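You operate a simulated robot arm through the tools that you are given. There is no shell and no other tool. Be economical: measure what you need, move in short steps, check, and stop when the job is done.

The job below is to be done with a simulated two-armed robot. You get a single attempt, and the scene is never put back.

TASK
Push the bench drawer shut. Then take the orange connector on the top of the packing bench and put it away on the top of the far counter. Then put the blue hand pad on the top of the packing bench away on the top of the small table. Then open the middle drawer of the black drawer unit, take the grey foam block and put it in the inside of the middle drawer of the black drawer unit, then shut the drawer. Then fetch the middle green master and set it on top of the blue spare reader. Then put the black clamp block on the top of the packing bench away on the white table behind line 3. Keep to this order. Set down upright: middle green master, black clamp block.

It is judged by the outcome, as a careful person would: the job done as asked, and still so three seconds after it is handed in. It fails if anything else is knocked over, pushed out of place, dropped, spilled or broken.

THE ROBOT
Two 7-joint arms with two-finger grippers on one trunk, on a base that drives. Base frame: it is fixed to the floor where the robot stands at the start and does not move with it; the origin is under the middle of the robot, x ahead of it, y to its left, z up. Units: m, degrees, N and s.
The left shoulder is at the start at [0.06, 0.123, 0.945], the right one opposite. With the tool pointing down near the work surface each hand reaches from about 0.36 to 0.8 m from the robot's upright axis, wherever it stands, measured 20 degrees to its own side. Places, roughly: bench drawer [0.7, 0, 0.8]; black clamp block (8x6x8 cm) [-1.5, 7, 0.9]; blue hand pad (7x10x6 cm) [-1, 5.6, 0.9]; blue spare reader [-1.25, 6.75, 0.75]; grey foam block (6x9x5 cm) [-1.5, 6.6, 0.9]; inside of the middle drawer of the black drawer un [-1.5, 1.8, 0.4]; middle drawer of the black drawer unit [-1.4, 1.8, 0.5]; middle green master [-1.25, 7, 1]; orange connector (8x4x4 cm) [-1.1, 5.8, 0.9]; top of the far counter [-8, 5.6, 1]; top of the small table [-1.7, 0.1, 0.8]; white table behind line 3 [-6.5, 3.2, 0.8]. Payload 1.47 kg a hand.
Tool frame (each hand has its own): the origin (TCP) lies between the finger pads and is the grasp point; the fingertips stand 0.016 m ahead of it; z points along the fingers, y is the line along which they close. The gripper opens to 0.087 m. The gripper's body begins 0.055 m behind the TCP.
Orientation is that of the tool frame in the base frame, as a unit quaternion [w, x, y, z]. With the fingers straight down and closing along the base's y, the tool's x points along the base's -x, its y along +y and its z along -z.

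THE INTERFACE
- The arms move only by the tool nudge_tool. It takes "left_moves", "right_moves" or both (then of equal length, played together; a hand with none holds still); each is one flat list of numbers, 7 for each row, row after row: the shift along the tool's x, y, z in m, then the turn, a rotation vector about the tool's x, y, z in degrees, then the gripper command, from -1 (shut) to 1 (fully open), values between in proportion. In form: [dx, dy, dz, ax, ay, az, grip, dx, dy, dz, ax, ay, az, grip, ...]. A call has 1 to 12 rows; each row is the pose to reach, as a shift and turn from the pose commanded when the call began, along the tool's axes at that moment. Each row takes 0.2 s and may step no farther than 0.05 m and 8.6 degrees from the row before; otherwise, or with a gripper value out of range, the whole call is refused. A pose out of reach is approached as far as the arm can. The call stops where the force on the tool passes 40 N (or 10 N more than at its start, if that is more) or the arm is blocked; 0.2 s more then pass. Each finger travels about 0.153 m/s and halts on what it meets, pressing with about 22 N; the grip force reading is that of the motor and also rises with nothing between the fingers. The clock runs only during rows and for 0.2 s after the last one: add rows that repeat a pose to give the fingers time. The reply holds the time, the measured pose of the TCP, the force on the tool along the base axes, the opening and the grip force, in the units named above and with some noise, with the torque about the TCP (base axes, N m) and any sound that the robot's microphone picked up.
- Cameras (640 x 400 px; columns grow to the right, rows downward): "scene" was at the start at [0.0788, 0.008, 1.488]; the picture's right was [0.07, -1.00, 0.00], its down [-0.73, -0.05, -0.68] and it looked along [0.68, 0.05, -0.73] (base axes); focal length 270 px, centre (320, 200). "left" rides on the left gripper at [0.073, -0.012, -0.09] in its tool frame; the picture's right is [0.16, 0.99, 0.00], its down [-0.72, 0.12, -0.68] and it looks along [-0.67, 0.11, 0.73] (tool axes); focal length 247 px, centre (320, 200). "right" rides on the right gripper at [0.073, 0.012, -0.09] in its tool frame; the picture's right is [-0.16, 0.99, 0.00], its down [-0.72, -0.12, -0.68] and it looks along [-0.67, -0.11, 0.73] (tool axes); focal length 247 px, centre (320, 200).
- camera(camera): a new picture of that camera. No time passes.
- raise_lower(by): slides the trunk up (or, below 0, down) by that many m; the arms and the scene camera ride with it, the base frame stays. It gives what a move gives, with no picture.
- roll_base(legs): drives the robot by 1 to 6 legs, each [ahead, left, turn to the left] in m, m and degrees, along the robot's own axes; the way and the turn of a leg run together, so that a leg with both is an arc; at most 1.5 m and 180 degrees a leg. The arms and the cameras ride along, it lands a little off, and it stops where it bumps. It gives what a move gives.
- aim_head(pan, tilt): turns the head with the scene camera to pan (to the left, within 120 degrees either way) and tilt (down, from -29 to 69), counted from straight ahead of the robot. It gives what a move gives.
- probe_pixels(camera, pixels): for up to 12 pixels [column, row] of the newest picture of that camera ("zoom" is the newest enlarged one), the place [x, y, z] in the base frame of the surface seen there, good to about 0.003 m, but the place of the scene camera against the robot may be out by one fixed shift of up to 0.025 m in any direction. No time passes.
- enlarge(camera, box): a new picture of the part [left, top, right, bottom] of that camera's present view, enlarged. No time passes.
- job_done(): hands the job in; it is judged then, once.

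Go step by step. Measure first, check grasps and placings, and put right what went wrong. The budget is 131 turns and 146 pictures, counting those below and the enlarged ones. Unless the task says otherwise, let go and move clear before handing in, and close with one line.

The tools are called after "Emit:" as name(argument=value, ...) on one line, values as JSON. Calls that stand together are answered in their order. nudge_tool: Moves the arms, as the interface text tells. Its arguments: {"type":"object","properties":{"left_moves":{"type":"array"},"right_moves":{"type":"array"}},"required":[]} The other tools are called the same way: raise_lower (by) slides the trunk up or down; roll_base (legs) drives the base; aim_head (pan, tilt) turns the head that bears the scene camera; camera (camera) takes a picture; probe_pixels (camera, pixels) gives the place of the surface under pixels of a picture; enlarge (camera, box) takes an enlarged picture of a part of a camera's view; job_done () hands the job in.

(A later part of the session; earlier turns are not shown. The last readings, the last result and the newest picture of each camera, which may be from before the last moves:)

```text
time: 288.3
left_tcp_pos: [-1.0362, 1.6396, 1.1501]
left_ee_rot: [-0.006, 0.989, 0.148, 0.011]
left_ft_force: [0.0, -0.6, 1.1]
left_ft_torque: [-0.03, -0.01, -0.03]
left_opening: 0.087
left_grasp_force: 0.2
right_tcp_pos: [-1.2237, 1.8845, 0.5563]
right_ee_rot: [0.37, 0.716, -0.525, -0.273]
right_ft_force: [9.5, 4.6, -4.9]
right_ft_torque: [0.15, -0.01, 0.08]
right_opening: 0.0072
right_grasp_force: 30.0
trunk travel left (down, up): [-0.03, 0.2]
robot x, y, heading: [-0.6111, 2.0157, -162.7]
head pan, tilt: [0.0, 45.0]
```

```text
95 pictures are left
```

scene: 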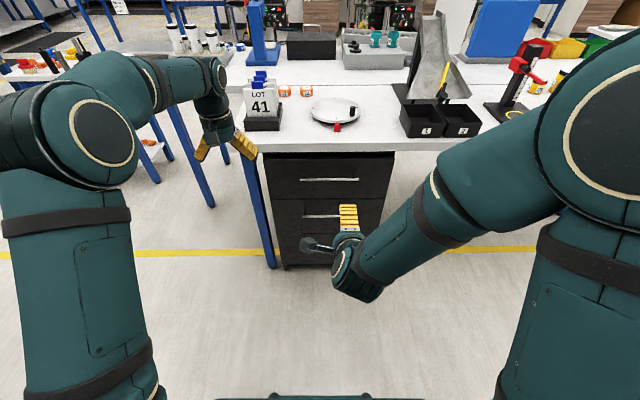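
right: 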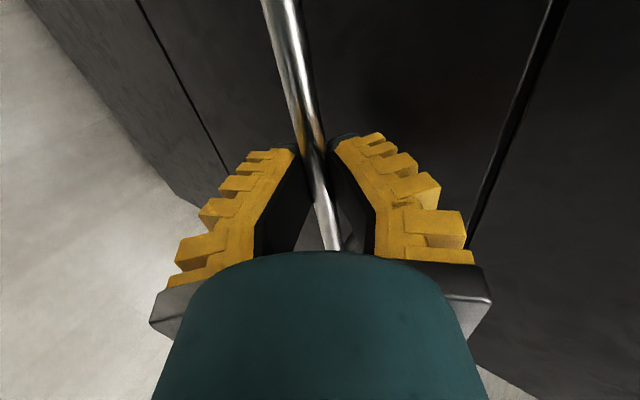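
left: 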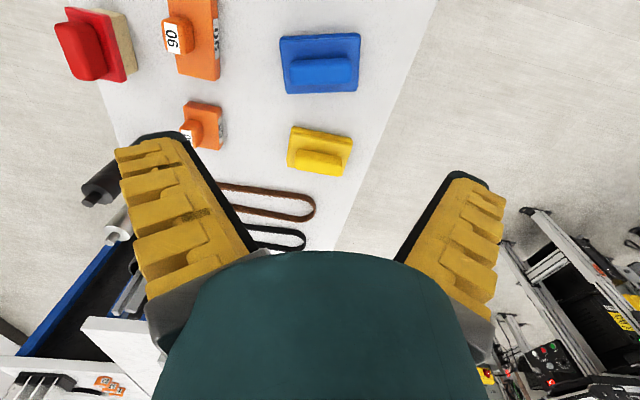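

The bar is gripped. I'll pull the drawer open by driving straight back 0.3 m.

Emit:
roll_base(legs=[[-0.15, 0, 0], [-0.15, 0, 0]])

Emit:
aim_head(pan=0, tilt=52)

Emit:
camera(camera="scene")

```text
time: 290.6
left_tcp_pos: [-0.752, 1.7303, 1.1496]
left_ee_rot: [-0.005, 0.989, 0.147, 0.011]
left_ft_force: [-0.1, -0.1, -0.4]
left_ft_torque: [0.0, 0.02, 0.03]
left_opening: 0.0871
left_grasp_force: 0.0
right_tcp_pos: [-0.9401, 1.9745, 0.5572]
right_ee_rot: [0.372, 0.714, -0.526, -0.274]
right_ft_force: [-5.5, 15.1, -7.7]
right_ft_torque: [0.28, 0.05, -0.18]
right_opening: 0.0058
right_grasp_force: 29.4
trunk travel left (down, up): [-0.03, 0.2]
robot x, y, heading: [-0.3245, 2.1006, -162.9]
head pan, tilt: [0.0, 45.0]
```

```text
time: 291.3
left_tcp_pos: [-0.7523, 1.7301, 1.1497]
left_ee_rot: [-0.007, 0.989, 0.147, 0.011]
left_ft_force: [0.0, 0.9, 0.7]
left_ft_torque: [0.02, -0.01, 0.05]
left_opening: 0.087
left_grasp_force: 0.0
right_tcp_pos: [-0.9402, 1.9739, 0.5555]
right_ee_rot: [0.371, 0.714, -0.526, -0.275]
right_ft_force: [0.1, 1.3, -2.0]
right_ft_torque: [0.13, 0.06, 0.04]
right_opening: 0.0061
right_grasp_force: 30.3
trunk travel left (down, up): [-0.03, 0.2]
robot x, y, heading: [-0.323, 2.1041, -163.0]
head pan, tilt: [0.0, 52.0]
```

```text
94 pictures are left
```

scene: 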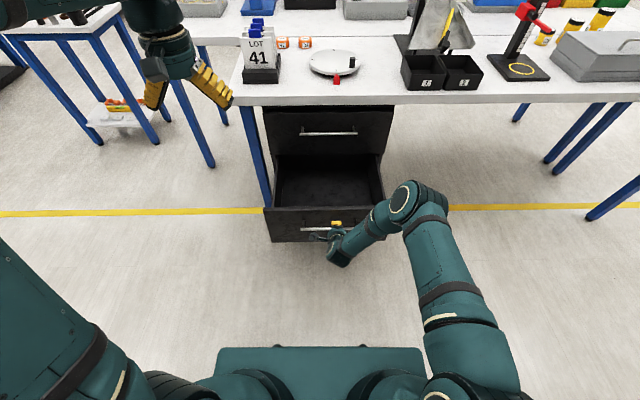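

The drawer is open about 0.28 m. I'll release the bar, back off and rise.

Emit:
nudge_tool(right_moves=[0, 0, 0, 0, 0, 0, 0.5, 0, 0, 0, 0, 0, 0, 1, 0, 0, -0.05, 0, 0, 0, 1, 0, 0, -0.1, 0, 0, 0, 1, 0, 0.029, -0.132, 0, 0, 0, 1, 0, 0.058, -0.164, 0, 0, 0, 1, 0, 0.087, -0.1965, 0, 0, 0, 1, 0, 0.116, -0.229, 0, 0, 0, 1, 0, 0.1455, -0.261, 0, 0, 0, 1, 0, 0.1746, -0.293, 0, 0, 0, 1, 0, 0.2037, -0.325, 0, 0, 0, 1, 0, 0.2328, -0.3575, 0, 0, 0, 1])

Emit:
nudge_tool(right_moves=[-0.0125, 0, 0, 3.57, 3.57, -6.86, 1, -0.025, 0, 0, 7.15, 7.15, -13.7, 1, -0.0375, 0, 0, 10.7, 10.7, -20.6, 1, -0.05, 0, 0, 14.3, 14.3, -27.4, 1, -0.0625, 0, 0, 17.9, 17.9, -34.3, 1, -0.075, 0, 0, 21.4, 21.4, -41.2, 1, -0.0875, 0, 0, 25, 25, -48, 1, -0.1, 0, 0, 28.6, 28.6, -54.9, 1, -0.1125, 0, 0, 32.2, 32.2, -61.7, 1, -0.125, 0, 0, 35.7, 35.7, -68.6, 1, -0.1375, 0, 0, 39.3, 39.3, -75.4, 1, -0.15, 0, 0, 42.9, 42.9, -82.3, 1])

Emit:
camera(camera="scene")

```text
time: 293.9
left_tcp_pos: [-0.7508, 1.7297, 1.151]
left_ee_rot: [-0.005, 0.989, 0.147, 0.01]
left_ft_force: [-0.1, 0.5, -0.8]
left_ft_torque: [0.03, -0.02, 0.02]
left_opening: 0.0868
left_grasp_force: 0.0
right_tcp_pos: [-0.787, 2.0219, 0.9527]
right_ee_rot: [0.371, 0.715, -0.526, -0.274]
right_ft_force: [0.0, 0.2, -0.2]
right_ft_torque: [0.01, 0.01, 0.01]
right_opening: 0.0871
right_grasp_force: 0.0
trunk travel left (down, up): [-0.03, 0.2]
robot x, y, heading: [-0.3246, 2.1029, -162.8]
head pan, tilt: [0.0, 52.0]
```

```text
time: 296.5
left_tcp_pos: [-0.753, 1.7289, 1.149]
left_ee_rot: [-0.006, 0.989, 0.147, 0.009]
left_ft_force: [0.4, 0.6, -0.5]
left_ft_torque: [0.01, 0.0, -0.02]
left_opening: 0.087
left_grasp_force: 0.0
right_tcp_pos: [-0.832, 2.1642, 0.9529]
right_ee_rot: [0.0, 0.989, 0.151, 0.001]
right_ft_force: [0.6, 0.3, -0.6]
right_ft_torque: [-0.02, 0.0, -0.03]
right_opening: 0.0871
right_grasp_force: 0.1
trunk travel left (down, up): [-0.03, 0.2]
robot x, y, heading: [-0.3245, 2.1059, -162.8]
head pan, tilt: [0.0, 52.0]
```

```text
93 pictures are left
```

scene: 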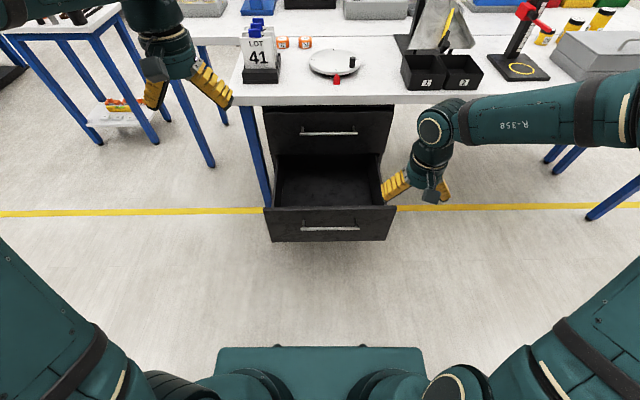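

I'll measure the open drawer's interior for later.

Emit:
probe_pixels(camera="scene", pixels=[[325, 190], [300, 195], [350, 195], [325, 206], [268, 208], [394, 206], [278, 160], [380, 160], [325, 170], [325, 156]])

```text
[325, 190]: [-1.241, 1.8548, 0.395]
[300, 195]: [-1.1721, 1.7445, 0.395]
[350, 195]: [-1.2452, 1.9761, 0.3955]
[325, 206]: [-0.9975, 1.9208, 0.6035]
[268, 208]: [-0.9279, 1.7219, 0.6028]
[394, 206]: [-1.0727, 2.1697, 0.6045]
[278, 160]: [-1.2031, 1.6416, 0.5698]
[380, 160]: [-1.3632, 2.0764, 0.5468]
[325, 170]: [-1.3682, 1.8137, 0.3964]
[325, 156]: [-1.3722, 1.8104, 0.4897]
```

Drawer floor is z≈0.41, panel top 0.62, and a good drop point is (-1.13,1.90). Now I'll fetch the foam block: raise the trunk and drive back up the bench aisle.

Emit:
raise_lower(by=0.12)

Emit:
roll_base(legs=[[0, 0, -92.2], [1.3, 0, 0], [1.29, 0.42, 0], [0, 0, -88], [0, 1.0, 0]])

Emit:
aim_head(pan=65, tilt=38)

Emit:
camera(camera="scene")

```text
time: 298.0
left_tcp_pos: [-0.7524, 1.729, 1.2692]
left_ee_rot: [-0.006, 0.989, 0.148, 0.011]
left_ft_force: [-0.5, 0.0, 0.3]
left_ft_torque: [-0.01, 0.0, -0.04]
left_opening: 0.0871
left_grasp_force: 0.0
right_tcp_pos: [-0.8344, 2.1649, 1.0719]
right_ee_rot: [0.0, 0.989, 0.15, 0.001]
right_ft_force: [0.1, 0.7, 0.3]
right_ft_torque: [0.0, -0.03, -0.02]
right_opening: 0.087
right_grasp_force: 0.0
trunk travel left (down, up): [-0.15, 0.08]
robot x, y, heading: [-0.3248, 2.0996, -162.5]
head pan, tilt: [0.0, 52.0]
```

```text
time: 327.0
left_tcp_pos: [-1.3709, 5.763, 1.2704]
left_ee_rot: [-0.01, -0.163, 0.987, -0.006]
left_ft_force: [-0.4, 0.2, 0.0]
left_ft_torque: [-0.02, 0.0, 0.0]
left_opening: 0.0871
left_grasp_force: 0.0
right_tcp_pos: [-1.2796, 5.3294, 1.0729]
right_ee_rot: [0.001, -0.164, 0.986, -0.001]
right_ft_force: [0.2, -0.6, -0.2]
right_ft_torque: [0.01, -0.01, 0.01]
right_opening: 0.0871
right_grasp_force: 0.0
trunk travel left (down, up): [-0.15, 0.08]
robot x, y, heading: [-1.787, 5.3775, 19.1]
head pan, tilt: [0.0, 52.0]
```

```text
time: 328.4
left_tcp_pos: [-1.3735, 5.7623, 1.2698]
left_ee_rot: [-0.011, -0.161, 0.987, -0.006]
left_ft_force: [-0.6, -0.4, -1.4]
left_ft_torque: [0.0, -0.05, 0.01]
left_opening: 0.0868
left_grasp_force: 0.0
right_tcp_pos: [-1.2796, 5.3309, 1.0729]
right_ee_rot: [-0.001, -0.165, 0.986, 0.0]
right_ft_force: [0.7, 0.1, -1.1]
right_ft_torque: [-0.05, 0.01, 0.0]
right_opening: 0.0869
right_grasp_force: 0.0
trunk travel left (down, up): [-0.15, 0.08]
robot x, y, heading: [-1.7858, 5.377, 18.7]
head pan, tilt: [65.0, 38.0]
```

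```text
92 pictures are left
```

scene: 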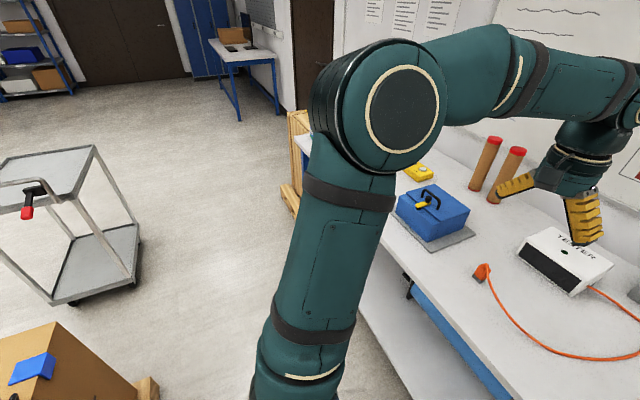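

The aisle looks clear. I'll probe the crate at (295,200), the trolley and the carton.

Emit:
probe_pixels(camera="scene", pixels=[[292, 205], [293, 190], [300, 150], [140, 270], [55, 303], [150, 385], [250, 200], [395, 385]])

```text
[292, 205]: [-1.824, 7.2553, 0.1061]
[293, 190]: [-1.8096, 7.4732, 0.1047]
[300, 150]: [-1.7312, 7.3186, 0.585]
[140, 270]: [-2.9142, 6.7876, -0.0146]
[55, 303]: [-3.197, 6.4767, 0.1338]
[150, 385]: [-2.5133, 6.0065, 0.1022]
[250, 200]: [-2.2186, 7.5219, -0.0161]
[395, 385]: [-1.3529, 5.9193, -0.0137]
```

Everything is clear. I'll slide on up the aisle to face the foam block area.

Emit:
roll_base(legs=[[0.13, 0.946, 0], [0, 0, -2]])

Emit:
aim_head(pan=10, tilt=48)

Emit:
camera(camera="scene")

Emit:
camera(camera="left")

```text
time: 337.4
left_tcp_pos: [-1.5244, 6.6739, 1.2692]
left_ee_rot: [-0.011, -0.134, 0.991, -0.005]
left_ft_force: [0.5, 0.5, -0.8]
left_ft_torque: [0.05, 0.01, 0.02]
left_opening: 0.0871
left_grasp_force: 0.0
right_tcp_pos: [-1.455, 6.2383, 1.0727]
right_ee_rot: [-0.001, -0.135, 0.991, 0.0]
right_ft_force: [-0.3, -0.5, -0.4]
right_ft_torque: [-0.01, -0.01, 0.02]
right_opening: 0.0869
right_grasp_force: 0.0
trunk travel left (down, up): [-0.15, 0.08]
robot x, y, heading: [-1.9615, 6.3118, 15.9]
head pan, tilt: [65.0, 38.0]
```

```text
time: 338.6
left_tcp_pos: [-1.5258, 6.6744, 1.2705]
left_ee_rot: [-0.011, -0.133, 0.991, -0.005]
left_ft_force: [-0.4, 0.5, 0.9]
left_ft_torque: [-0.03, 0.0, 0.01]
left_opening: 0.0868
left_grasp_force: 0.1
right_tcp_pos: [-1.4549, 6.2372, 1.0734]
right_ee_rot: [0.001, -0.135, 0.991, 0.0]
right_ft_force: [0.1, 0.0, -0.2]
right_ft_torque: [-0.03, 0.01, 0.0]
right_opening: 0.0869
right_grasp_force: 0.1
trunk travel left (down, up): [-0.15, 0.08]
robot x, y, heading: [-1.9639, 6.3137, 15.7]
head pan, tilt: [10.0, 48.0]
```

```text
91 pictures are left
```

scene: 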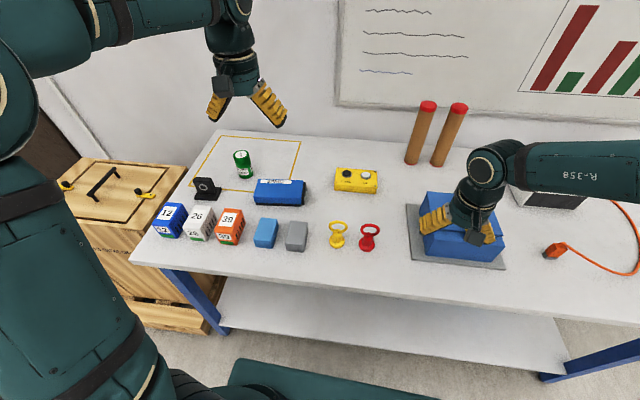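

```text
90 pictures are left
```

left: 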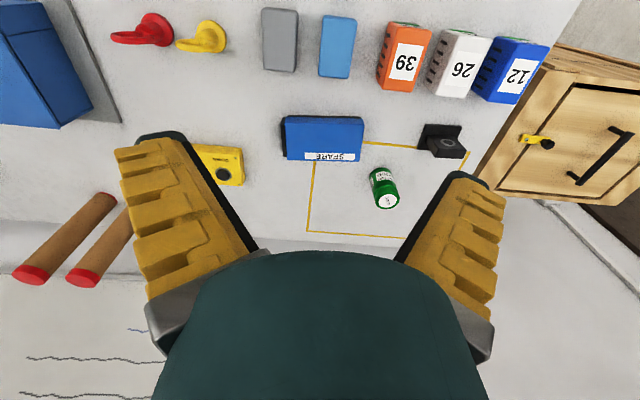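

The left camera shows the grey foam block at (280,40), the SPARE reader at (322,138), the green can at (384,187) and the black clamp at (440,140). I'll probe them.

Emit:
probe_pixels(camera="left", pixels=[[264, 12], [297, 14], [263, 64], [295, 66], [280, 40], [322, 130], [287, 120], [362, 122], [384, 202], [378, 175], [438, 130], [300, 95]])

Emit:
enlarge(camera="scene", box=[180, 120, 400, 260])

```text
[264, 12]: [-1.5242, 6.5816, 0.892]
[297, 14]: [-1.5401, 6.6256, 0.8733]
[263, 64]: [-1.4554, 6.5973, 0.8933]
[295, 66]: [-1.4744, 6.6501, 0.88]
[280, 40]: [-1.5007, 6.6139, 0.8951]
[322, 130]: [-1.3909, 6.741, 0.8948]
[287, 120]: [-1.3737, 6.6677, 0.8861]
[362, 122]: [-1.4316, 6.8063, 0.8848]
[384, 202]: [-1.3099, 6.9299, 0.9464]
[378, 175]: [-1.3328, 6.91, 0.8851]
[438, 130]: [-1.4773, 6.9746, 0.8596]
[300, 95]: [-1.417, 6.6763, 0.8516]
```

```text
2.86 times, centred on (290, 190) of scene
```

zoom: 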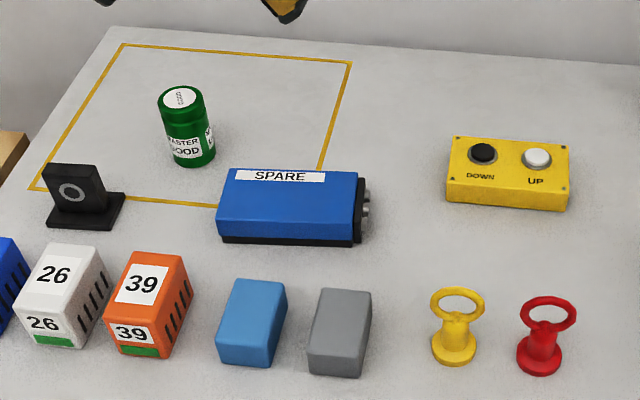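

I'll measure the foam's edges and the gap to the light-blue block precisely.

Emit:
enlarge(camera="left", box=[230, 0, 390, 100])

Emit:
probe_pixels(camera="left", pixels=[[264, 40], [292, 40], [297, 42], [310, 42], [322, 42], [268, 60], [290, 62], [268, 14], [292, 16], [280, 68], [280, 10]])

```text
4.00 times, centred on (310, 50) of left
```

zoom: 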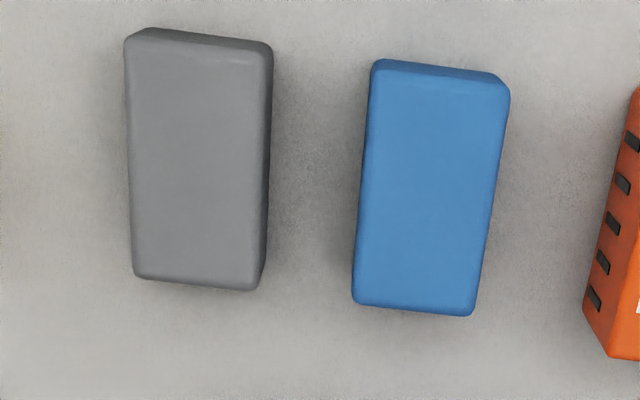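

```text
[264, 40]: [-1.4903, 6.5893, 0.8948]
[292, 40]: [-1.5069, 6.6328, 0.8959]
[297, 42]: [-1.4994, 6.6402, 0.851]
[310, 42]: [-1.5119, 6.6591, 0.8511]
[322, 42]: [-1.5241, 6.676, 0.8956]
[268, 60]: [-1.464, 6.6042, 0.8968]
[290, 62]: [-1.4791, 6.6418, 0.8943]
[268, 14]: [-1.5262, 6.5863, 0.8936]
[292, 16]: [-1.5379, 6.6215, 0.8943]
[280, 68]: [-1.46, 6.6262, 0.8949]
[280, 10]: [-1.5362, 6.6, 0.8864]
```

Foam top centre is (-1.499,6.613,0.8955), its axis at heading about 18°, with a 4 cm gap to the blue block. I'll align, descend and grip.

Emit:
nudge_tool(left_moves=[-0.009, -0.032, 0.03, 0, 0, -1.3, 0.85, -0.0187, -0.0636, 0.06, 0, 0, -2.7, 0.85, -0.0187, -0.0636, 0.11, 0, 0, -2.7, 0.85, -0.0187, -0.0636, 0.16, 0, 0, -2.7, 0.85, -0.0187, -0.0636, 0.21, 0, 0, -2.7, 0.85, -0.0187, -0.0636, 0.26, 0, 0, -2.7, 0.85, -0.0187, -0.0636, 0.3, 0, 0, -2.7, 0.85])

Emit:
camera(camera="left")

```text
time: 340.2
left_tcp_pos: [-1.4986, 6.6133, 0.9685]
left_ee_rot: [-0.011, -0.157, 0.987, -0.005]
left_ft_force: [-0.1, 0.3, 1.0]
left_ft_torque: [0.01, 0.03, -0.01]
left_opening: 0.082
left_grasp_force: 1.2
right_tcp_pos: [-1.455, 6.2361, 1.0724]
right_ee_rot: [0.0, -0.135, 0.991, -0.001]
right_ft_force: [0.6, -0.3, 0.5]
right_ft_torque: [0.02, -0.01, -0.02]
right_opening: 0.0871
right_grasp_force: 0.0
trunk travel left (down, up): [-0.15, 0.08]
robot x, y, heading: [-1.9625, 6.3132, 15.6]
head pan, tilt: [10.0, 48.0]
```

```text
87 pictures are left
```

left: 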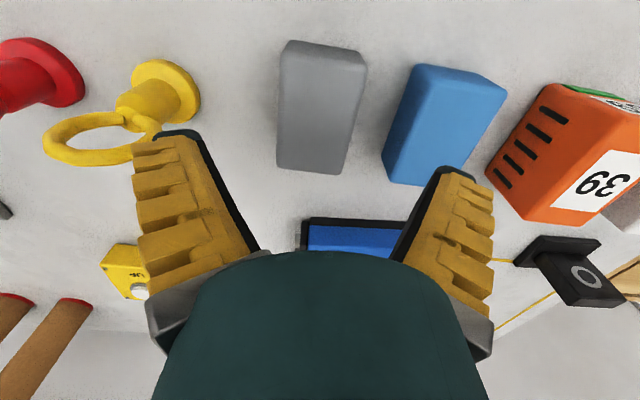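

The yellow ring tool is near the left finger, so I'll probe its nearest points along with the foam and blue edges.

Emit:
probe_pixels(camera="left", pixels=[[195, 95], [155, 130], [170, 65], [110, 118], [282, 110], [352, 110], [385, 150], [318, 110], [190, 110]])

```text
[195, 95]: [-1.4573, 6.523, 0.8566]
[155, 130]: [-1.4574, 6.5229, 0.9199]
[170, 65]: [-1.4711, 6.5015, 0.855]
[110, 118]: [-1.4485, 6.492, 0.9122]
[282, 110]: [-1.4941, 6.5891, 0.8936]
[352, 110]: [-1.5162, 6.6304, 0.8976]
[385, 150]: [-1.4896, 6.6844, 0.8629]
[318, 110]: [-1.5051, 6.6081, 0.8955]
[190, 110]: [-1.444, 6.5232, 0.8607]
```

Clearances are fine (about 4.5 cm). Descending to z 0.872 and gripping.

Emit:
nudge_tool(left_moves=[0, 0, 0.035, 0, 0, 0, 0.85, 0, 0, 0.07, 0, 0, 0, 0.85, 0, 0, 0.0965, 0, 0, 0, 0.85, 0, 0, 0.0965, 0, 0, 0, 0, 0, 0, 0.0965, 0, 0, 0, -1, 0, 0, 0.0965, 0, 0, 0, -1, 0, 0, 0.0965, 0, 0, 0, -1, 0, 0, 0.07, 0, 0, 0, -1, 0, 0, 0.04, 0, 0, 0, -1, 0, 0, 0.0, 0, 0, 0, -1, 0, 0, -0.04, 0, 0, 0, -1, 0, 0, -0.08, 0, 0, 0, -1])

Emit:
camera(camera="left")

```text
time: 342.8
left_tcp_pos: [-1.4938, 6.6148, 1.0514]
left_ee_rot: [-0.011, -0.157, 0.988, -0.005]
left_ft_force: [0.1, 0.1, -0.1]
left_ft_torque: [0.03, 0.01, 0.04]
left_opening: 0.057
left_grasp_force: 22.3
right_tcp_pos: [-1.4556, 6.2371, 1.0733]
right_ee_rot: [0.0, -0.137, 0.991, 0.0]
right_ft_force: [-0.7, -0.6, -0.8]
right_ft_torque: [-0.02, -0.03, -0.01]
right_opening: 0.0872
right_grasp_force: 0.1
trunk travel left (down, up): [-0.15, 0.08]
robot x, y, heading: [-1.9632, 6.3122, 15.7]
head pan, tilt: [10.0, 48.0]
```

```text
86 pictures are left
```

left: 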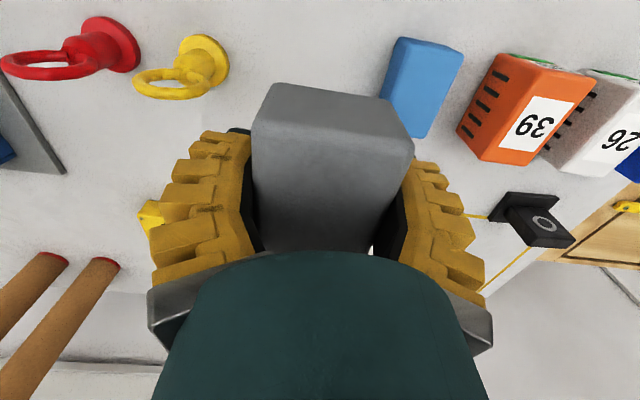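

The foam is held at 0.057. I'll raise the trunk and drive back to the open drawer.

Emit:
raise_lower(by=0.07)

Emit:
roll_base(legs=[[0, -1.0, 0], [0, -0.85, 0], [0, 0, -90.7], [1.3, 0.463, 0], [1.34, 0, 0], [0, 0, -87.6]])

Emit:
aim_head(pan=5, tilt=52)

Emit:
camera(camera="scene")

```text
time: 343.9
left_tcp_pos: [-1.4926, 6.6134, 1.1205]
left_ee_rot: [-0.012, -0.157, 0.988, -0.005]
left_ft_force: [-0.2, -1.2, -0.4]
left_ft_torque: [0.02, 0.02, 0.01]
left_opening: 0.0572
left_grasp_force: 21.7
right_tcp_pos: [-1.4559, 6.2365, 1.1439]
right_ee_rot: [-0.001, -0.136, 0.991, 0.0]
right_ft_force: [-0.3, 0.6, 0.4]
right_ft_torque: [-0.03, -0.01, -0.01]
right_opening: 0.0869
right_grasp_force: 0.1
trunk travel left (down, up): [-0.22, 0.01]
robot x, y, heading: [-1.9622, 6.3134, 15.6]
head pan, tilt: [10.0, 48.0]
```

```text
time: 380.5
left_tcp_pos: [-0.7658, 1.8878, 1.1194]
left_ee_rot: [-0.005, 0.987, 0.158, 0.01]
left_ft_force: [0.0, -0.1, -0.3]
left_ft_torque: [0.03, -0.01, -0.03]
left_opening: 0.0566
left_grasp_force: 22.6
right_tcp_pos: [-0.8027, 2.2656, 1.1428]
right_ee_rot: [0.0, 0.99, 0.138, 0.0]
right_ft_force: [0.1, 0.2, 0.2]
right_ft_torque: [-0.02, 0.0, 0.0]
right_opening: 0.0871
right_grasp_force: 0.1
trunk travel left (down, up): [-0.22, 0.01]
robot x, y, heading: [-0.298, 2.1904, -163.9]
head pan, tilt: [10.0, 48.0]
```

```text
time: 381.2
left_tcp_pos: [-0.7645, 1.8887, 1.1205]
left_ee_rot: [-0.006, 0.987, 0.159, 0.01]
left_ft_force: [-0.4, -0.3, -0.1]
left_ft_torque: [0.01, -0.03, 0.01]
left_opening: 0.0563
left_grasp_force: 22.3
right_tcp_pos: [-0.8038, 2.266, 1.1431]
right_ee_rot: [0.001, 0.99, 0.138, -0.001]
right_ft_force: [0.1, -0.8, -0.7]
right_ft_torque: [-0.04, 0.02, -0.02]
right_opening: 0.0871
right_grasp_force: 0.0
trunk travel left (down, up): [-0.22, 0.01]
robot x, y, heading: [-0.3004, 2.1901, -164.1]
head pan, tilt: [5.0, 52.0]
```

```text
85 pictures are left
```

scene: 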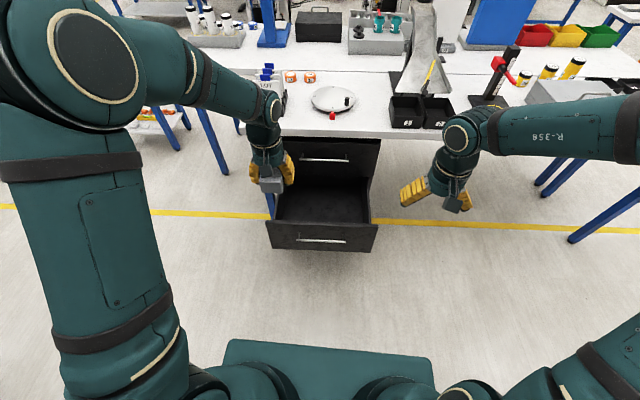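

The drawer is still open as left. I'll drive in 0.28 m, turn the left hand 86° so its camera clears the drawer front, and lower the trunk.

Emit:
roll_base(legs=[[0.28, 0, 0]])

Emit:
nudge_tool(left_moves=[-0.004, -0.0085, 0, 0, 0, -8.5, -1, -0.008, -0.017, 0, 0, 0, -17, -1, -0.012, -0.0255, 0, 0, 0, -25.5, -1, -0.016, -0.034, 0, 0, 0, -34, -1, -0.02, -0.0425, 0, 0, 0, -42.5, -1, -0.024, -0.051, 0, 0, 0, -51, -1, -0.028, -0.0595, 0, 0, 0, -59.5, -1, -0.032, -0.068, 0, 0, 0, -68, -1, -0.036, -0.0765, 0, 0, 0, -76.5, -1, -0.037, -0.085, 0, 0, 0, -85, -1])

Emit:
raise_lower(by=-0.22)

Emit:
camera(camera="left")

Emit:
camera(camera="scene")

```text
time: 383.1
left_tcp_pos: [-1.0255, 1.8106, 1.1202]
left_ee_rot: [-0.006, 0.987, 0.162, 0.011]
left_ft_force: [0.4, 0.8, -1.2]
left_ft_torque: [0.02, 0.0, 0.01]
left_opening: 0.0567
left_grasp_force: 21.3
right_tcp_pos: [-1.0649, 2.1891, 1.1422]
right_ee_rot: [0.0, 0.99, 0.141, 0.0]
right_ft_force: [-0.5, 0.0, 0.1]
right_ft_torque: [0.01, -0.01, 0.0]
right_opening: 0.0871
right_grasp_force: 0.0
trunk travel left (down, up): [-0.22, 0.01]
robot x, y, heading: [-0.5596, 2.12, -163.8]
head pan, tilt: [5.0, 52.0]
```

```text
time: 385.3
left_tcp_pos: [-1.0866, 1.8803, 1.1196]
left_ee_rot: [0.004, 0.618, 0.786, 0.011]
left_ft_force: [0.4, -0.2, -0.5]
left_ft_torque: [-0.03, -0.01, -0.03]
left_opening: 0.0564
left_grasp_force: 22.2
right_tcp_pos: [-1.0649, 2.1882, 1.1433]
right_ee_rot: [0.0, 0.99, 0.14, 0.0]
right_ft_force: [0.5, 0.8, -0.3]
right_ft_torque: [0.01, 0.04, 0.0]
right_opening: 0.087
right_grasp_force: 0.2
trunk travel left (down, up): [-0.22, 0.01]
robot x, y, heading: [-0.5547, 2.1169, -163.7]
head pan, tilt: [5.0, 52.0]
```

```text
time: 387.6
left_tcp_pos: [-1.0857, 1.881, 0.9005]
left_ee_rot: [0.003, 0.618, 0.786, 0.012]
left_ft_force: [-0.3, -0.1, 0.0]
left_ft_torque: [0.0, 0.02, -0.02]
left_opening: 0.0564
left_grasp_force: 21.3
right_tcp_pos: [-1.0646, 2.1882, 0.9229]
right_ee_rot: [0.001, 0.99, 0.141, 0.0]
right_ft_force: [0.1, -1.1, -0.5]
right_ft_torque: [0.03, 0.01, -0.01]
right_opening: 0.0872
right_grasp_force: 0.1
trunk travel left (down, up): [0.0, 0.23]
robot x, y, heading: [-0.5588, 2.1173, -163.8]
head pan, tilt: [5.0, 52.0]
```

```text
84 pictures are left
```

left: 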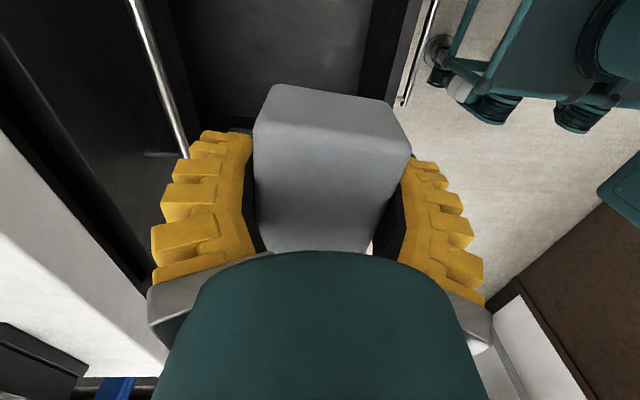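

```text
83 pictures are left
```

scene: 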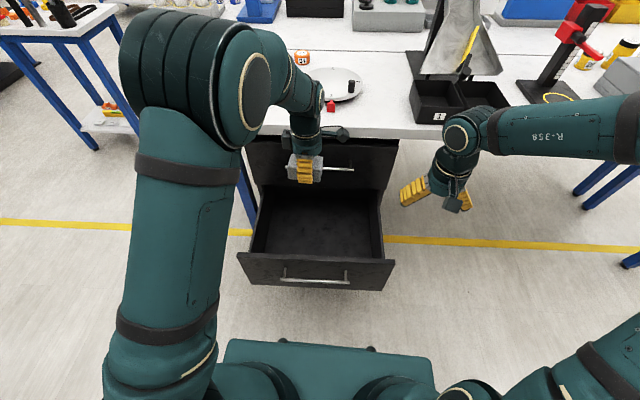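

I'll verify drawer geometry in the left camera before descending.

Emit:
probe_pixels(camera="left", pixels=[[270, 40], [230, 70], [345, 40], [358, 40], [388, 40], [380, 80], [165, 70], [405, 90], [100, 200], [200, 40]])

```text
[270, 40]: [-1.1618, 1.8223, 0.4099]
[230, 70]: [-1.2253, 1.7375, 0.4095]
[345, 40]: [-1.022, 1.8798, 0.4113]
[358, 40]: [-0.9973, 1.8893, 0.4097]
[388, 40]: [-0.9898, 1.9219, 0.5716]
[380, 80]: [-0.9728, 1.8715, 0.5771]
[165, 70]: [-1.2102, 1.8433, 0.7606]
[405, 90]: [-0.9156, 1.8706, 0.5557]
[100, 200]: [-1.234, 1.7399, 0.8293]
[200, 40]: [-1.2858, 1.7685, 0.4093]
```

Floor at 0.410, inner panel face at n -0.35, top handle at -0.574, and the hand is midway. Descending most of the way.

Emit:
nudge_tool(left_moves=[0, -0.006, 0.045, 0, 0, 0, -1, 0, -0.012, 0.09, 0, 0, 0, -1, 0, -0.012, 0.135, 0, 0, 0, -1, 0, -0.012, 0.18, 0, 0, 0, -1, 0, -0.012, 0.225, 0, 0, 0, -1, 0, -0.012, 0.27, 0, 0, 0, -1, 0, -0.012, 0.315, 0, 0, 0, -1, 0, -0.012, 0.36, 0, 0, 0, -1, 0, -0.012, 0.4, 0, 0, 0, -1])

Emit:
camera(camera="left")

Emit:
camera(camera="scene")

```text
time: 389.6
left_tcp_pos: [-1.0913, 1.8825, 0.4977]
left_ee_rot: [0.004, 0.618, 0.786, 0.011]
left_ft_force: [-0.5, -0.5, 0.2]
left_ft_torque: [-0.02, 0.05, -0.01]
left_opening: 0.0565
left_grasp_force: 21.9
right_tcp_pos: [-1.0631, 2.1879, 0.9222]
right_ee_rot: [0.0, 0.99, 0.141, 0.001]
right_ft_force: [-0.7, 0.6, 0.0]
right_ft_torque: [-0.02, 0.03, 0.0]
right_opening: 0.0871
right_grasp_force: 0.0
trunk travel left (down, up): [0.0, 0.23]
robot x, y, heading: [-0.5591, 2.1151, -163.9]
head pan, tilt: [5.0, 52.0]
```

```text
82 pictures are left
```

left: 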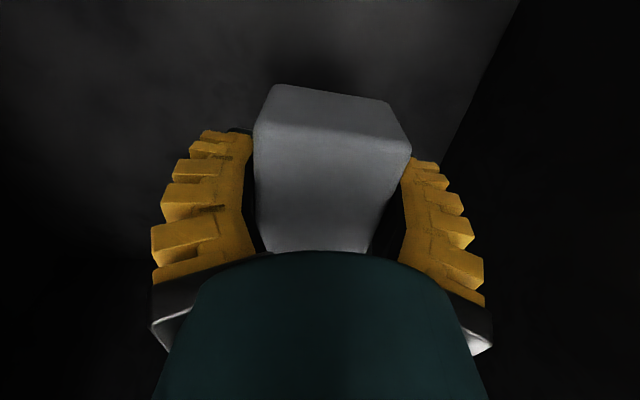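

```text
81 pictures are left
```

scene: 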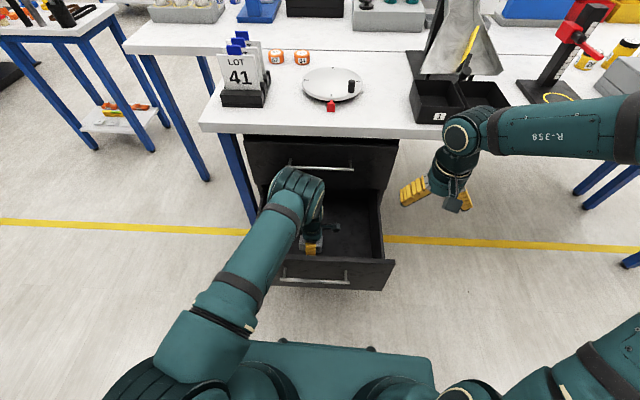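

All clear. Lowering the last 6 cm, releasing and coming straight up.

Emit:
nudge_tool(left_moves=[0, 0, 0.03, 0, 0, 0, -1, 0, 0, 0.05, 0, 0, 0, -1, 0, 0, 0.058, 0, 0, 0, -1, 0, 0, 0.061, 0, 0, 0, -1, 0, 0, 0.061, 0, 0, 0, 0.6, 0, 0, 0.061, 0, 0, 0, 0.9, 0, 0, 0.061, 0, 0, 0, 0.9, 0, 0, 0.02, 0, 0, 0, 0.9, 0, 0, -0.025, 0, 0, 0, 0.9, 0, 0, -0.07, 0, 0, 0, 0.9, 0, 0, -0.115, 0, 0, 0, 0.9, 0, 0, -0.16, 0, 0, 0, 0.9])

Emit:
nudge_tool(left_moves=[0, 0, -0.045, 0, 0, 0, 1, 0, 0, -0.09, 0, 0, 0, 1, 0, 0, -0.135, 0, 0, 0, 1, 0, 0, -0.18, 0, 0, 0, 1, 0, 0, -0.225, 0, 0, 0, 1, 0, 0, -0.27, 0, 0, 0, 1])

Emit:
camera(camera="scene")

Emit:
camera(camera="left")

```text
time: 392.2
left_tcp_pos: [-1.0932, 1.879, 0.6599]
left_ee_rot: [0.004, 0.619, 0.785, 0.012]
left_ft_force: [-0.6, -0.4, -0.8]
left_ft_torque: [-0.02, 0.01, 0.02]
left_opening: 0.0838
left_grasp_force: 0.9
right_tcp_pos: [-1.064, 2.1883, 0.9232]
right_ee_rot: [0.0, 0.99, 0.141, 0.0]
right_ft_force: [-0.5, -0.1, -0.6]
right_ft_torque: [-0.01, 0.01, -0.03]
right_opening: 0.0871
right_grasp_force: 0.1
trunk travel left (down, up): [0.0, 0.23]
robot x, y, heading: [-0.5603, 2.1177, -163.9]
head pan, tilt: [5.0, 52.0]
```

```text
time: 393.6
left_tcp_pos: [-1.0981, 1.8759, 0.9312]
left_ee_rot: [0.004, 0.618, 0.786, 0.012]
left_ft_force: [-0.2, -0.2, 0.1]
left_ft_torque: [-0.02, 0.03, -0.01]
left_opening: 0.0871
left_grasp_force: 0.0
right_tcp_pos: [-1.0645, 2.1876, 0.9242]
right_ee_rot: [0.0, 0.99, 0.141, 0.0]
right_ft_force: [0.9, 0.2, 0.0]
right_ft_torque: [0.01, 0.01, 0.01]
right_opening: 0.087
right_grasp_force: 0.1
trunk travel left (down, up): [0.0, 0.23]
robot x, y, heading: [-0.5597, 2.1181, -163.9]
head pan, tilt: [5.0, 52.0]
```

```text
80 pictures are left
```

scene: 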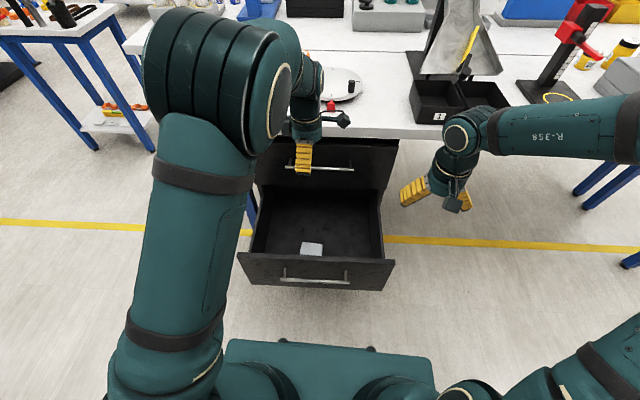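

```text
79 pictures are left
```

left: 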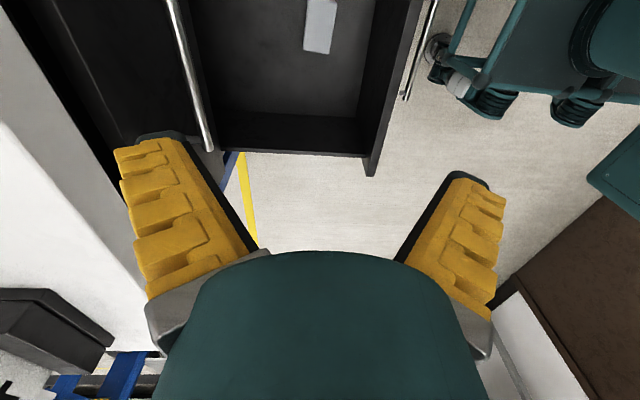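

The foam lies in the drawer below its rim. I'll back off a little, tilt the right hand forward with its fingers shut in front of the panel, and pull the left hand back and up.

Emit:
roll_base(legs=[[-0.17, 0, 0]])

Emit:
nudge_tool(right_moves=[-0.007, 0.011, 0.0, 0, -4.5, 0, -1, -0.014, 0.022, 0.0, 0, -9, 0, -1, -0.021, 0.033, 0.03, 0, -13.5, 0, -1, -0.028, 0.044, 0.07, 0, -18, 0, -1, -0.035, 0.055, 0.11, 0, -22.5, 0, -1, -0.042, 0.066, 0.15, 0, -27, 0, -1, -0.045, 0.077, 0.19, 0, -31.5, 0, -1, -0.045, 0.088, 0.23, 0, -36, 0, -1, -0.045, 0.099, 0.27, 0, -40.5, 0, -1, -0.045, 0.11, 0.312, 0, -45, 0, -1], left_moves=[0, 0.015, -0.012, 0, 0, 8.5, 1, 0, 0.03, -0.024, 0, 0, 17, 1, 0, 0.045, -0.036, 0, 0, 25.5, 1, 0, 0.06, -0.048, 0, 0, 34, 1, 0, 0.075, -0.06, 0, 0, 42.5, 1, 0, 0.09, -0.072, 0, 0, 51, 1, 0, 0.105, -0.084, 0, 0, 59.5, 1, 0, 0.12, -0.096, 0, 0, 68, 1, 0, 0.135, -0.108, 0, 0, 76.5, 1, 0, 0.15, -0.12, 0, 0, 85, 1])

Emit:
camera(camera="scene")

Emit:
camera(camera="right")

```text
time: 395.1
left_tcp_pos: [-0.9332, 1.9248, 0.9302]
left_ee_rot: [0.003, 0.619, 0.785, 0.011]
left_ft_force: [0.5, -0.1, -0.3]
left_ft_torque: [0.01, 0.04, -0.02]
left_opening: 0.087
left_grasp_force: 0.0
right_tcp_pos: [-0.8996, 2.2365, 0.923]
right_ee_rot: [0.0, 0.99, 0.139, 0.0]
right_ft_force: [0.3, 0.8, 0.1]
right_ft_torque: [-0.01, 0.02, -0.03]
right_opening: 0.0868
right_grasp_force: 0.0
trunk travel left (down, up): [0.0, 0.23]
robot x, y, heading: [-0.3926, 2.1654, -163.8]
head pan, tilt: [5.0, 52.0]
```

```text
time: 397.3
left_tcp_pos: [-0.7921, 1.9577, 1.0539]
left_ee_rot: [-0.005, 0.987, 0.159, 0.011]
left_ft_force: [0.0, -0.4, 1.0]
left_ft_torque: [-0.01, -0.02, 0.03]
left_opening: 0.0868
left_grasp_force: 0.2
right_tcp_pos: [-0.9141, 2.1177, 0.6096]
right_ee_rot: [0.055, 0.914, 0.13, -0.38]
right_ft_force: [-0.3, 0.3, -0.3]
right_ft_torque: [0.0, 0.0, 0.0]
right_opening: 0.0
right_grasp_force: 21.9
trunk travel left (down, up): [0.0, 0.23]
robot x, y, heading: [-0.3958, 2.1666, -164.0]
head pan, tilt: [5.0, 52.0]
```

```text
78 pictures are left
```

scene: 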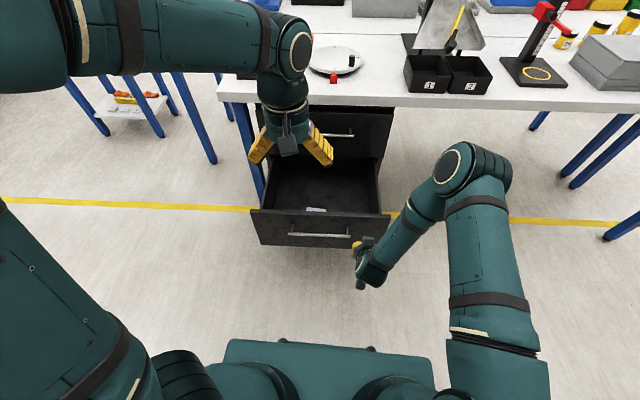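

```text
77 pictures are left
```

right: 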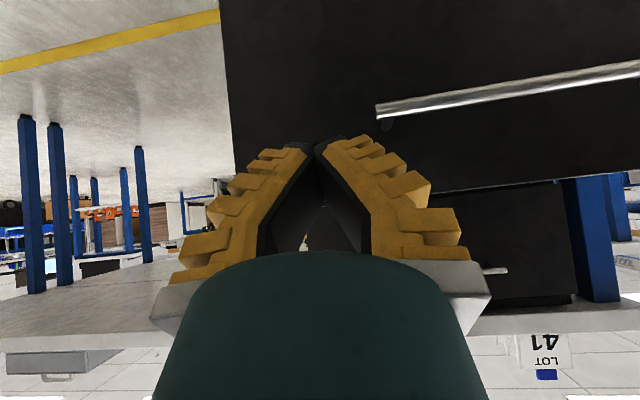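

The fingertip is 0.11 m off the panel at z≈0.598, just right of the handle. I'll push it most of the way by driving ahead 0.35.

Emit:
roll_base(legs=[[0.2, 0, 0], [0.15, 0, 0]])

Emit:
camera(camera="scene")

```text
time: 399.9
left_tcp_pos: [-1.1253, 1.8598, 1.0527]
left_ee_rot: [-0.005, 0.987, 0.161, 0.012]
left_ft_force: [0.2, 0.2, 0.0]
left_ft_torque: [-0.01, -0.01, 0.03]
left_opening: 0.0873
left_grasp_force: 0.2
right_tcp_pos: [-1.2481, 2.0215, 0.6097]
right_ee_rot: [0.054, 0.915, 0.13, -0.378]
right_ft_force: [-0.1, -0.9, 0.0]
right_ft_torque: [0.0, 0.01, 0.01]
right_opening: 0.0002
right_grasp_force: 22.1
trunk travel left (down, up): [0.0, 0.23]
robot x, y, heading: [-0.7274, 2.0641, -163.8]
head pan, tilt: [5.0, 52.0]
```

```text
76 pictures are left
```

scene: 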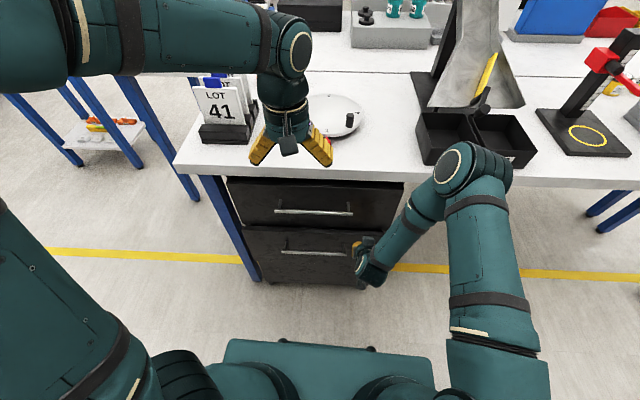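

Nearly shut. I'll finish with the arm in 1 cm steps until it meets the stop.

Emit:
nudge_tool(right_moves=[-0.01, 0, 0.01, 0, 0, 0, -1, -0.02, 0, 0.02, 0, 0, 0, -1, -0.027, 0, 0.027, 0, 0, 0, -1, -0.034, 0, 0.034, 0, 0, 0, -1, -0.041, 0, 0.041, 0, 0, 0, -1, -0.048, 0, 0.048, 0, 0, 0, -1, -0.055, 0, 0.055, 0, 0, 0, -1, -0.06, 0, 0.06, 0, 0, 0, -1])

Emit:
camera(camera="scene")

```text
time: 401.1
left_tcp_pos: [-1.1242, 1.8609, 1.0533]
left_ee_rot: [-0.004, 0.987, 0.16, 0.011]
left_ft_force: [-1.3, -0.5, 0.2]
left_ft_torque: [0.0, -0.01, -0.01]
left_opening: 0.0868
left_grasp_force: 0.1
right_tcp_pos: [-1.2907, 2.0129, 0.6065]
right_ee_rot: [0.051, 0.918, 0.129, -0.37]
right_ft_force: [10.8, 5.5, 7.7]
right_ft_torque: [-0.23, 0.09, 0.14]
right_opening: 0.0059
right_grasp_force: 27.0
trunk travel left (down, up): [0.0, 0.23]
robot x, y, heading: [-0.7259, 2.0682, -164.1]
head pan, tilt: [5.0, 52.0]
stopped in row 5 (right hand): the force on the tool passed its limit at 47 N (the readings are from after the stop); the commanded pose is now the measured one
```

```text
75 pictures are left
```

scene: 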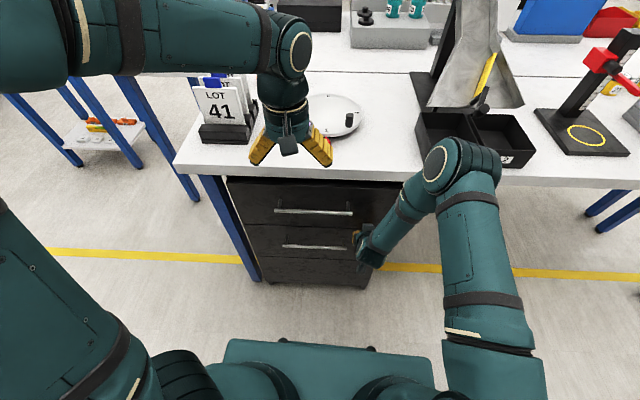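

It stopped against resistance. I'll compare the middle and top drawer fronts.

Emit:
probe_pixels(camera="scene", pixels=[[310, 211], [310, 246], [260, 212], [260, 240], [345, 212], [340, 248], [270, 255], [300, 270]])

Emit:
enlarge(camera="scene", box=[210, 170, 400, 295])

```text
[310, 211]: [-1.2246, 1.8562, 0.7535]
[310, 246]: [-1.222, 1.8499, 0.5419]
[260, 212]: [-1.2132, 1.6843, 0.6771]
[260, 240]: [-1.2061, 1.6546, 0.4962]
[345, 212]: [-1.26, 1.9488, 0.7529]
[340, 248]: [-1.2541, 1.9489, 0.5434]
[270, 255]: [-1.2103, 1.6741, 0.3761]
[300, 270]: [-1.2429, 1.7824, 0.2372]
```

```text
3.20 times, centred on (305, 232) of scene
```

zoom: 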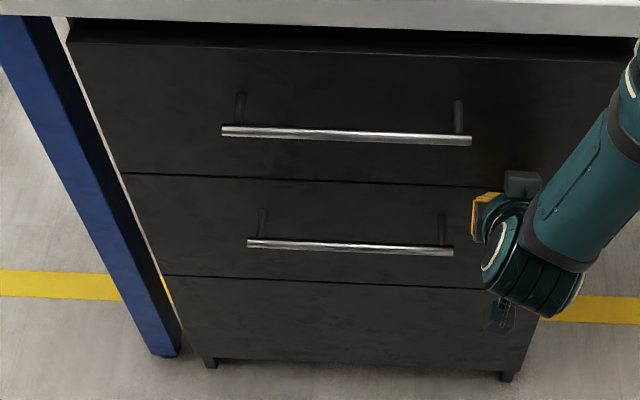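

Handles are at equal depth (-0.583), so the drawer is fully shut. I'll retract the right hand and return it to pointing down.

Emit:
nudge_tool(right_moves=[0.03, 0, -0.03, 0, 0, 0, -1, 0.06, 0, -0.06, 0, 0, 0, -1, 0.09, 0, -0.09, 0, 0, 0, -1, 0.06, 0, -0.12, 0, 6.4, 0, 0, 0.03, 0, -0.15, 0, 12.8, 0, 1, 0, 0, -0.18, 0, 19.2, 0, 1, -0.03, 0, -0.21, 0, 25.6, 0, 1, -0.06, 0, -0.24, 0, 32, 0, 1, -0.09, 0, -0.27, 0, 38.4, 0, 1, -0.12, 0, -0.3, 0, 44, 0, 1])

Emit:
raise_lower(by=0.15)

```text
time: 403.2
left_tcp_pos: [-1.1239, 1.8609, 1.0523]
left_ee_rot: [-0.006, 0.987, 0.16, 0.012]
left_ft_force: [0.3, -0.1, -0.3]
left_ft_torque: [0.03, -0.03, -0.02]
left_opening: 0.0869
left_grasp_force: 0.2
right_tcp_pos: [-1.174, 2.0472, 0.905]
right_ee_rot: [0.0, 0.99, 0.138, 0.0]
right_ft_force: [0.2, -0.2, -0.1]
right_ft_torque: [0.02, 0.01, 0.0]
right_opening: 0.0872
right_grasp_force: 0.0
trunk travel left (down, up): [0.0, 0.23]
robot x, y, heading: [-0.7281, 2.0676, -164.2]
head pan, tilt: [5.0, 52.0]
```

```text
time: 405.0
left_tcp_pos: [-1.1251, 1.863, 1.2034]
left_ee_rot: [-0.005, 0.987, 0.16, 0.01]
left_ft_force: [0.3, 0.3, -0.4]
left_ft_torque: [0.0, 0.01, -0.01]
left_opening: 0.0869
left_grasp_force: 0.0
right_tcp_pos: [-1.1744, 2.0456, 1.0544]
right_ee_rot: [-0.001, 0.99, 0.14, 0.0]
right_ft_force: [0.4, 0.5, -0.2]
right_ft_torque: [0.03, 0.01, -0.05]
right_opening: 0.0871
right_grasp_force: 0.1
trunk travel left (down, up): [-0.15, 0.08]
robot x, y, heading: [-0.7267, 2.0685, -164.0]
head pan, tilt: [5.0, 52.0]
```

Both hands are clear. I'll back away, then drive up to the bench aisle again for the green master.

Emit:
raise_lower(by=0.05)

Emit:
roll_base(legs=[[-0.3, 0, 0], [0, 0, -91], [1.26, 0, 0], [1.26, 0.32, 0], [0, 0, -88.5], [0, 1.2, 0]])

Emit:
aim_head(pan=50, tilt=40)

Emit:
camera(camera="scene")

```text
time: 405.9
left_tcp_pos: [-1.1241, 1.861, 1.2528]
left_ee_rot: [-0.005, 0.987, 0.16, 0.011]
left_ft_force: [0.1, -0.5, 0.4]
left_ft_torque: [-0.05, -0.03, 0.02]
left_opening: 0.0871
left_grasp_force: 0.2
right_tcp_pos: [-1.1736, 2.0466, 1.1045]
right_ee_rot: [-0.002, 0.99, 0.14, 0.0]
right_ft_force: [0.4, 0.7, 0.2]
right_ft_torque: [-0.01, 0.04, 0.0]
right_opening: 0.087
right_grasp_force: 0.1
trunk travel left (down, up): [-0.2, 0.03]
robot x, y, heading: [-0.7279, 2.0668, -163.9]
head pan, tilt: [5.0, 52.0]
```

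```text
time: 437.7
left_tcp_pos: [-1.4854, 5.831, 1.2532]
left_ee_rot: [-0.01, -0.196, 0.981, -0.006]
left_ft_force: [0.1, 0.2, 0.2]
left_ft_torque: [-0.03, -0.04, 0.01]
left_opening: 0.0869
left_grasp_force: 0.1
right_tcp_pos: [-1.4239, 5.6518, 1.1063]
right_ee_rot: [0.0, -0.175, 0.985, 0.0]
right_ft_force: [0.3, 0.0, 1.0]
right_ft_torque: [0.01, 0.01, 0.03]
right_opening: 0.0868
right_grasp_force: 0.1
trunk travel left (down, up): [-0.2, 0.03]
robot x, y, heading: [-1.868, 5.5927, 20.5]
head pan, tilt: [5.0, 52.0]
```

```text
time: 438.9
left_tcp_pos: [-1.4858, 5.8323, 1.2537]
left_ee_rot: [-0.011, -0.195, 0.981, -0.006]
left_ft_force: [-0.7, -0.2, -0.5]
left_ft_torque: [0.02, -0.01, -0.01]
left_opening: 0.087
left_grasp_force: 0.0
right_tcp_pos: [-1.4233, 5.6507, 1.1039]
right_ee_rot: [0.0, -0.175, 0.985, -0.001]
right_ft_force: [0.5, -0.2, 0.8]
right_ft_torque: [-0.01, -0.03, -0.03]
right_opening: 0.0871
right_grasp_force: 0.0
trunk travel left (down, up): [-0.2, 0.03]
robot x, y, heading: [-1.8659, 5.5946, 20.1]
head pan, tilt: [50.0, 40.0]
```

```text
73 pictures are left
```

scene: 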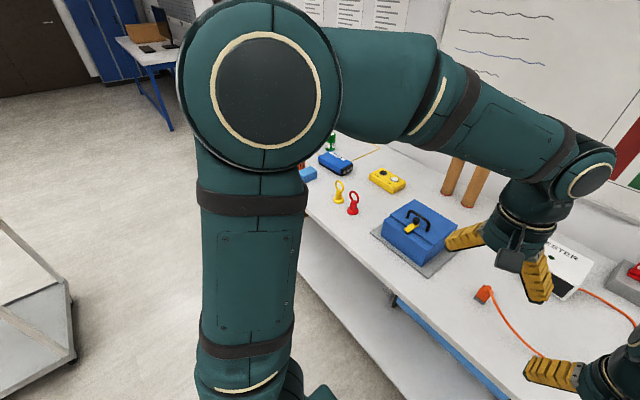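

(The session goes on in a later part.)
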